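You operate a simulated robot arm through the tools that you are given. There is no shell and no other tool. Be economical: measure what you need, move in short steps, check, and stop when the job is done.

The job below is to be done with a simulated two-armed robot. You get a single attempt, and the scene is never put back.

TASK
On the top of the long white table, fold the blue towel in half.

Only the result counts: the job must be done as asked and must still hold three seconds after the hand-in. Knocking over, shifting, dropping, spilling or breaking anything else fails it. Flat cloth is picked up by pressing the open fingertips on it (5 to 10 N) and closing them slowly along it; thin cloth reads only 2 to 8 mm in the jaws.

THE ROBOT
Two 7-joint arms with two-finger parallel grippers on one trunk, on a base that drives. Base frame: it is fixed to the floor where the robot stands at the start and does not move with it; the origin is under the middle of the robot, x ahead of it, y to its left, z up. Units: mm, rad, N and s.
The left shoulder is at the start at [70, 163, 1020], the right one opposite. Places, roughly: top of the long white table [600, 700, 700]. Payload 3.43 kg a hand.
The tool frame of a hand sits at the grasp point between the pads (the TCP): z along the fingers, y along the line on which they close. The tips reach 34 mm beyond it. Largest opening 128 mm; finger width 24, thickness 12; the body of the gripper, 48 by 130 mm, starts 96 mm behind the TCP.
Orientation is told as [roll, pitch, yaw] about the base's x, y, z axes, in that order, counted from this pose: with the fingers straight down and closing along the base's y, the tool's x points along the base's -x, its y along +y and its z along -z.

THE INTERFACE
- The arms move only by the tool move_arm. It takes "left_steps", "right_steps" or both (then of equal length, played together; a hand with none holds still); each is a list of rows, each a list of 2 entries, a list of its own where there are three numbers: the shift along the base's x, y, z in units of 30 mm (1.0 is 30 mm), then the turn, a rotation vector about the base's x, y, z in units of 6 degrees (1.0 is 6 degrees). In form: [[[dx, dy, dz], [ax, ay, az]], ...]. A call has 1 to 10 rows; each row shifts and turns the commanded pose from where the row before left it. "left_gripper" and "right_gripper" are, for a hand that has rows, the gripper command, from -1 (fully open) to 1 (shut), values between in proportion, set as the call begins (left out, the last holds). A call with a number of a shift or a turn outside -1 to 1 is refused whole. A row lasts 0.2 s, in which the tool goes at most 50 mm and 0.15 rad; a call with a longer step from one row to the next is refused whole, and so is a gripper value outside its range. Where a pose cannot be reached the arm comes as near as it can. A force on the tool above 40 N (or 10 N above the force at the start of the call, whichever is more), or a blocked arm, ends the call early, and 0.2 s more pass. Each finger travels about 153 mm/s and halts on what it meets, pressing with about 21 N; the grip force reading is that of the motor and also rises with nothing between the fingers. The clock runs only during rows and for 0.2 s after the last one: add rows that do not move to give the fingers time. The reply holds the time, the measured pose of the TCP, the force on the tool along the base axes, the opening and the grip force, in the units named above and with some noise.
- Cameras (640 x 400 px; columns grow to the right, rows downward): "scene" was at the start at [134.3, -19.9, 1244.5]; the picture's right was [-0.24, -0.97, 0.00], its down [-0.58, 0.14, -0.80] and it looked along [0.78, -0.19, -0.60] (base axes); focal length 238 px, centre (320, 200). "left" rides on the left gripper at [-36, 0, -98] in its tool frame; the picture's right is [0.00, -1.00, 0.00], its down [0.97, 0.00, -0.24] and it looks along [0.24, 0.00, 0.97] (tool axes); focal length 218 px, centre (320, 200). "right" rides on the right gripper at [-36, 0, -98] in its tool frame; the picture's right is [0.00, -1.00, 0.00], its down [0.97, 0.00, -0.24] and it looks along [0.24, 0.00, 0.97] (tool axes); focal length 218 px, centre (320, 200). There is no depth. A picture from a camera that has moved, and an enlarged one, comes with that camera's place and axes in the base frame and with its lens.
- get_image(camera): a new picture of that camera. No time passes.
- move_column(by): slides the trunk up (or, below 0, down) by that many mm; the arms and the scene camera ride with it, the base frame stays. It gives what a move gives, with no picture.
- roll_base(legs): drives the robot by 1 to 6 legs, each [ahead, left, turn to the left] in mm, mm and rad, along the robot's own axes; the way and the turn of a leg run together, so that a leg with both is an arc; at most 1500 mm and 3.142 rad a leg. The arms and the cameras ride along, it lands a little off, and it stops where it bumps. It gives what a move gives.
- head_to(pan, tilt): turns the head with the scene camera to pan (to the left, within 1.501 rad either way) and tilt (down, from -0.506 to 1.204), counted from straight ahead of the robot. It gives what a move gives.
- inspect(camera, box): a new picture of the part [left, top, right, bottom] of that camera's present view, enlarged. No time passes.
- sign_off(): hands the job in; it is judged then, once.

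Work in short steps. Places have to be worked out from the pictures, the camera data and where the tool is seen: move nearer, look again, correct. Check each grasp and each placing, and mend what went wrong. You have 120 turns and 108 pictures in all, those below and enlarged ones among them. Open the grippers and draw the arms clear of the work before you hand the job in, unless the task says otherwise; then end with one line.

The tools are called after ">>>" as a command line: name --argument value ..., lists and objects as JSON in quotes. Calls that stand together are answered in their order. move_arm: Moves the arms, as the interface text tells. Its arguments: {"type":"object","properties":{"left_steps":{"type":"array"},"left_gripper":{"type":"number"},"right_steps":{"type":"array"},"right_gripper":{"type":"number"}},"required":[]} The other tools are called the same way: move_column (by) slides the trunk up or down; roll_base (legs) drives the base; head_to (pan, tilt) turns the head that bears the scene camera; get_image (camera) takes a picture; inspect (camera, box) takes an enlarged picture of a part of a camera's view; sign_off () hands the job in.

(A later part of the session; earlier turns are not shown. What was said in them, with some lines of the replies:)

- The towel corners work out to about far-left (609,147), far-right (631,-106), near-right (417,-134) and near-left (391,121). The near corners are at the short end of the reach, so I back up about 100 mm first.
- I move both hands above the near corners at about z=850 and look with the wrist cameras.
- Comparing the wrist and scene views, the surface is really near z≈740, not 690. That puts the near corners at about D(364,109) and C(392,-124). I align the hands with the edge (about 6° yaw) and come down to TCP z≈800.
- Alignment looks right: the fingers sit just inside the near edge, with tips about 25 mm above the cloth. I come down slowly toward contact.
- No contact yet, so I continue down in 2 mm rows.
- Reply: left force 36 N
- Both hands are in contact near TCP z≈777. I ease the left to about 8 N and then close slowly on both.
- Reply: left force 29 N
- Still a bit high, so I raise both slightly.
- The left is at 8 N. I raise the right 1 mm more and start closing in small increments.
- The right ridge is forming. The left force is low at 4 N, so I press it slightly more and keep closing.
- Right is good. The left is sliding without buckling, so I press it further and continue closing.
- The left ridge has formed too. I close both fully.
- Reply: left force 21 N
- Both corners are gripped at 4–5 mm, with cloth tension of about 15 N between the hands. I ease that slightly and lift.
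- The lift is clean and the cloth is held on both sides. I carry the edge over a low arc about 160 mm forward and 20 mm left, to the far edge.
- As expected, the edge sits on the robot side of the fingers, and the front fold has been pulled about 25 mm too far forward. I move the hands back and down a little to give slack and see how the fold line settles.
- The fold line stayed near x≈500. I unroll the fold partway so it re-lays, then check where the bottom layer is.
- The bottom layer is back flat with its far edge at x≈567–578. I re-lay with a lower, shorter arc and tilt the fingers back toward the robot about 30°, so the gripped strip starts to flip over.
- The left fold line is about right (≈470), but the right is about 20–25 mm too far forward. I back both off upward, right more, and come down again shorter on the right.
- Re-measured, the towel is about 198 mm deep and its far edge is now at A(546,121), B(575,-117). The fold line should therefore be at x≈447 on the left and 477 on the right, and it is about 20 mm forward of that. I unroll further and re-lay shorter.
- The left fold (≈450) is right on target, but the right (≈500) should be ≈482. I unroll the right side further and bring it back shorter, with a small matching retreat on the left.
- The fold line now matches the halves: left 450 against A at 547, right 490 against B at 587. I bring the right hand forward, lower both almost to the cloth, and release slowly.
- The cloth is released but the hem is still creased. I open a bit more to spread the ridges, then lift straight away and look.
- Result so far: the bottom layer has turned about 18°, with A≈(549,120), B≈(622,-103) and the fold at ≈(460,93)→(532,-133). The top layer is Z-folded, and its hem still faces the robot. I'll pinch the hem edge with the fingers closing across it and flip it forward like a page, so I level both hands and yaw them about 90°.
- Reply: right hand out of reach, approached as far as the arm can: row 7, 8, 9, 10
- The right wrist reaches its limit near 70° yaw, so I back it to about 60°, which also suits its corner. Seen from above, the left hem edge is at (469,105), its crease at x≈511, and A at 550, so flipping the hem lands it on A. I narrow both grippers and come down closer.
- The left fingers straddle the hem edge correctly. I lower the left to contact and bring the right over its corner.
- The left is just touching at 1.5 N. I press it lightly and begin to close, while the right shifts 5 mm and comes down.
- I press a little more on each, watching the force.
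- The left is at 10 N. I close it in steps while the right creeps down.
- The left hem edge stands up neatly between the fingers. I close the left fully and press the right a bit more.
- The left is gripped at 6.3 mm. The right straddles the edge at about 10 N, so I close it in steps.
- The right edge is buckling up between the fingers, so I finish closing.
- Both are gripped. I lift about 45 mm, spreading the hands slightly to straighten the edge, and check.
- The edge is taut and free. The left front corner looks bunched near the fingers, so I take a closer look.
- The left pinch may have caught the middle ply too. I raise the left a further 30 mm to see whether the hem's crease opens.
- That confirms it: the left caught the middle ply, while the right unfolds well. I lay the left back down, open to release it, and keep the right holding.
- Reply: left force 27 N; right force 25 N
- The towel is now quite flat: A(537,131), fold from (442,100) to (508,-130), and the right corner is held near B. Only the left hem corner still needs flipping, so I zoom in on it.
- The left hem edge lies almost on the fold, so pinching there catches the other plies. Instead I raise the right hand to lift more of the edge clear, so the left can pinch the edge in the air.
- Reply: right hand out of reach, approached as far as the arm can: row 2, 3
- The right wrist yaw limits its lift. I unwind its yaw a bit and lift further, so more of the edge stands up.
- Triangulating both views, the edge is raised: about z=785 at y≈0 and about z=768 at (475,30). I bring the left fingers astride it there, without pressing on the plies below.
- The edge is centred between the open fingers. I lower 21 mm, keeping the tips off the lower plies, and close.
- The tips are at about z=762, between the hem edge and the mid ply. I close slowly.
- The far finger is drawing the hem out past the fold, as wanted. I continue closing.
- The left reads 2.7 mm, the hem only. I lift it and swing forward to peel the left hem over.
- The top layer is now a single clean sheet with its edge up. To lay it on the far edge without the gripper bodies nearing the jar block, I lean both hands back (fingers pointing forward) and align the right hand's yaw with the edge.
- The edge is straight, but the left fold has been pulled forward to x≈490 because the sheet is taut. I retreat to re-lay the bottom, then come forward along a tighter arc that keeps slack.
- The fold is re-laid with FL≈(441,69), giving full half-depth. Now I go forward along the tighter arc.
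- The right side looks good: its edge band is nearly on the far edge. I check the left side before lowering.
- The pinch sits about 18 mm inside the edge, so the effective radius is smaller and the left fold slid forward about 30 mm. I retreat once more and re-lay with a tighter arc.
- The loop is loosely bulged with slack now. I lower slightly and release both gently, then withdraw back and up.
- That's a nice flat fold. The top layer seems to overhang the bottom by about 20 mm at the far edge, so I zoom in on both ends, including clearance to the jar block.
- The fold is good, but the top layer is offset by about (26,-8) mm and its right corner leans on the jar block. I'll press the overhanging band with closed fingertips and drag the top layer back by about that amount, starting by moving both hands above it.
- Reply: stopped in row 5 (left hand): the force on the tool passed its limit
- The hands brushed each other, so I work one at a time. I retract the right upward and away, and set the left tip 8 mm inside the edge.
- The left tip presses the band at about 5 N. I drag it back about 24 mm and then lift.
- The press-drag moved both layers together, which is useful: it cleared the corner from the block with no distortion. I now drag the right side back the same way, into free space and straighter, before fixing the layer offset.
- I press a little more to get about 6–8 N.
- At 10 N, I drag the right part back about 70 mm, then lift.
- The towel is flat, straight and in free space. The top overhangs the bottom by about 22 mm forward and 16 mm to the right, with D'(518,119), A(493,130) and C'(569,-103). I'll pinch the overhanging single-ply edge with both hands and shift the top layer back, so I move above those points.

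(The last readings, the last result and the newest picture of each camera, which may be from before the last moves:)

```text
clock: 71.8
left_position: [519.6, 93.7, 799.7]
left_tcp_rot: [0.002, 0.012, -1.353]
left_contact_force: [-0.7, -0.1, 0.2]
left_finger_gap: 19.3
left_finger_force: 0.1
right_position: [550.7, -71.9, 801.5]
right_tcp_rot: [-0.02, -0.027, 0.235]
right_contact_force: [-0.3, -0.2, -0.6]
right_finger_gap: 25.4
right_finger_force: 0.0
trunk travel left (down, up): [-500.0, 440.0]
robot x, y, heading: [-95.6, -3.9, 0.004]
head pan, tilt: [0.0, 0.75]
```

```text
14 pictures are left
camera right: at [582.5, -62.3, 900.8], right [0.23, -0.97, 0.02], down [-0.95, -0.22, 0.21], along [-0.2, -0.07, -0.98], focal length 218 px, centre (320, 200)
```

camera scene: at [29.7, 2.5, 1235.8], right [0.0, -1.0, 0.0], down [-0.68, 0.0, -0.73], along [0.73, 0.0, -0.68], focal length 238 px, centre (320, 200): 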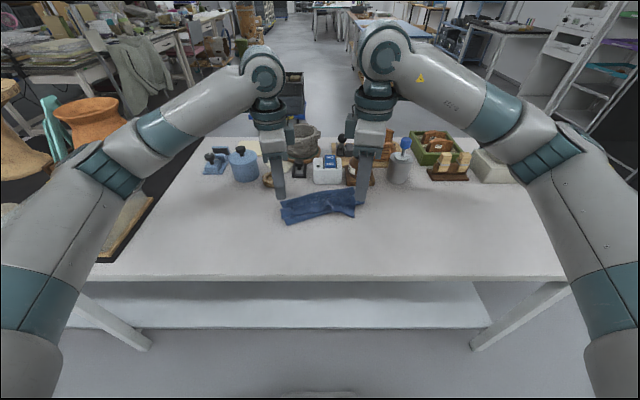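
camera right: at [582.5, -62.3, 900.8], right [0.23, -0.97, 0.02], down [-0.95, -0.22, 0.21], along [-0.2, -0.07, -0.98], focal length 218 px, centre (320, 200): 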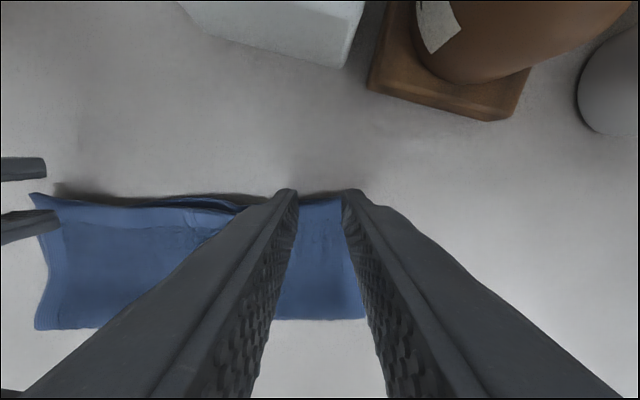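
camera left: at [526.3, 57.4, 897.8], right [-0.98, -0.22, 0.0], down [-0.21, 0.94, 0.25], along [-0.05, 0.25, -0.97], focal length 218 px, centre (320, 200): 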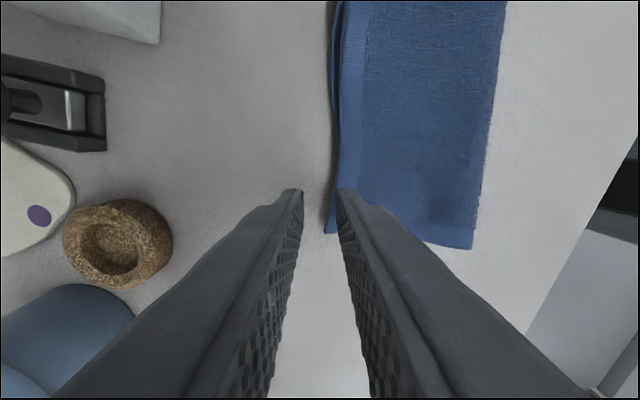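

From above, the two far edges look much closer together than the oblique view suggested. I inspect that detail.

>>> inspect --camera "left" --box '[300, 0, 520, 260]'

>>> inspect --camera "right" --box '[10, 160, 390, 350]'

```text
1.54 times, centred on (410, 130) of left
camera zoom: at [526.3, 57.4, 897.8], right [-0.98, -0.22, 0.0], down [-0.21, 0.94, 0.25], along [-0.05, 0.25, -0.97], focal length 336 px, centre (182, 308)
```

zoom: 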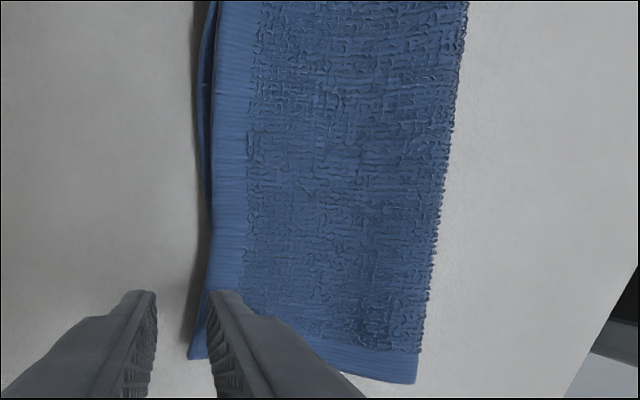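

```text
1.68 times, centred on (200, 255) of right
camera zoom: at [582.5, -62.3, 900.8], right [0.23, -0.97, 0.02], down [-0.95, -0.22, 0.21], along [-0.2, -0.07, -0.98], focal length 368 px, centre (522, 107)
```

zoom: 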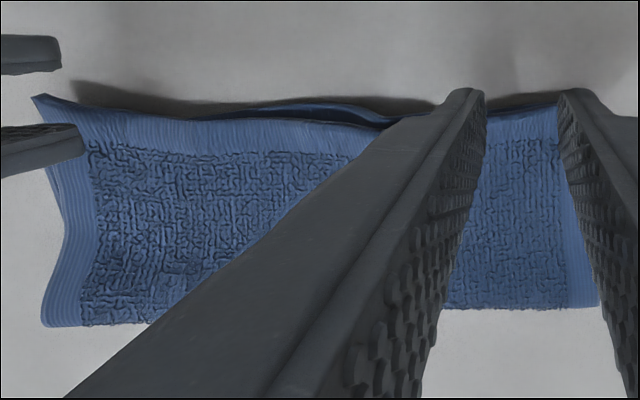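

The actual misalignment is small: the top far edge floats about 10 mm up, which exaggerated the offset. The left corner is off by about 15 mm and the middle is aligned. That is a good half fold, so I leave it and draw both hands straight up and away.

>>> move_arm --left_steps '[[[0, 0, 0.8], [0, 0, 0]], [[0, 0, 1], [0, 0, 0]], [[0, 0.3, 1], [0, 0, 0]], [[0, 0.9, 0.9], [0, 0, 0]], [[0, 1, 0.5], [0, 0, 0]], [[0, 1, 0.5], [0, 0, 0]], [[0, 1, 0], [0, 0, 0]]]' --right_steps '[[[0, 0, 0.8], [0, 0, 0]], [[0, 0, 1], [0, 0, 0]], [[0, -0.3, 1], [0, 0, 0]], [[0, -0.9, 0.9], [0, 0, 0]], [[0, -1, 0.5], [0, 0, 0]], [[0, -1, 0.5], [0, 0, 0]], [[0, -1, 0], [0, 0, 0]]]' --left_gripper -1 --right_gripper 0.6

>>> inspect --camera "scene" --box '[220, 140, 420, 265]'

>>> get_image --camera "left"

>>> get_image --camera "right"

```text
clock: 73.4
left_position: [518.1, 220.4, 940.7]
left_tcp_rot: [0.001, 0.013, -1.352]
left_contact_force: [-0.2, -1.5, -0.5]
left_finger_gap: 128.0
left_finger_force: 0.0
right_position: [551.3, -199.1, 942.7]
right_tcp_rot: [-0.018, -0.024, 0.236]
right_contact_force: [-0.6, 0.4, -0.4]
right_finger_gap: 25.9
right_finger_force: 0.0
trunk travel left (down, up): [-500.0, 440.0]
robot x, y, heading: [-104.2, 0.8, -0.003]
head pan, tilt: [0.0, 0.75]
```

```text
3.20 times, centred on (320, 202) of scene
camera zoom: at [33.1, 0.8, 1235.3], right [0.0, -1.0, 0.0], down [-0.68, 0.0, -0.73], along [0.73, 0.0, -0.68], focal length 762 px, centre (320, 192)
```

zoom: 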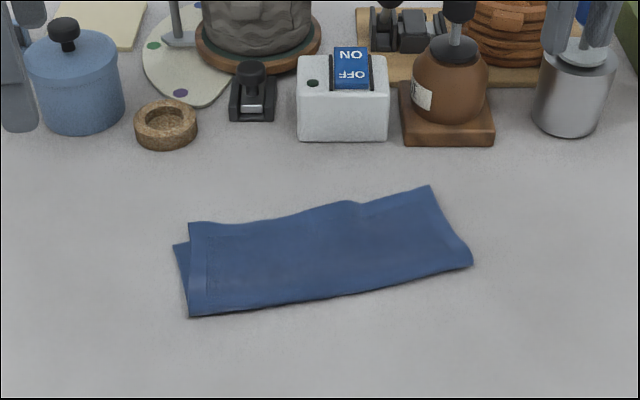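

```text
10 pictures are left
camera left: at [525.7, 184.1, 1038.3], right [-0.98, -0.22, 0.0], down [-0.21, 0.94, 0.25], along [-0.05, 0.25, -0.97], focal length 218 px, centre (320, 200)
```

left: 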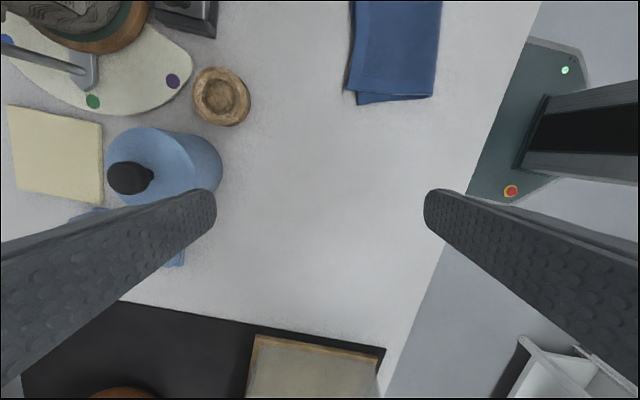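

```text
9 pictures are left
camera right: at [582.6, -189.2, 1041.6], right [0.23, -0.97, 0.02], down [-0.95, -0.22, 0.21], along [-0.2, -0.07, -0.98], focal length 218 px, centre (320, 200)
```

right: 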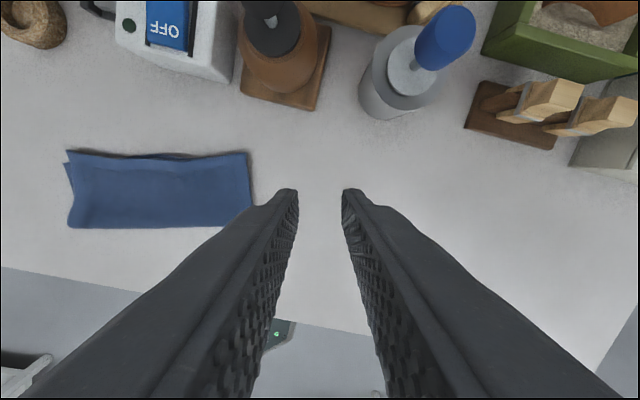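

The towel is folded cleanly in half, with nothing else moved. I open the right gripper fully in place and hand in.

>>> move_arm --right_steps '[[[-0.5, 0, 0.3], [0, 0, 0]], [[-0.5, 0, 0.3], [0, 0, 0]], [[0, 0, 0], [0, 0, 0]]]' --right_gripper -1

>>> sign_off

```text
clock: 74.2
left_position: [520.5, 221.5, 939.7]
left_tcp_rot: [0.001, 0.013, -1.353]
left_contact_force: [-0.5, -0.3, -0.2]
left_finger_gap: 128.2
left_finger_force: 0.1
right_position: [522.3, -198.5, 961.9]
right_tcp_rot: [-0.02, -0.027, 0.236]
right_contact_force: [0.1, -0.2, 0.6]
right_finger_gap: 128.0
right_finger_force: 0.2
trunk travel left (down, up): [-500.0, 440.0]
robot x, y, heading: [-104.0, 2.1, 0.0]
head pan, tilt: [0.0, 0.75]
```

```text
The job is handed in.
```

The blue towel is folded in half on the long white table (its left far corner is about 15–20 mm out of line), both grippers are open and clear, and nothing else on the table was moved.
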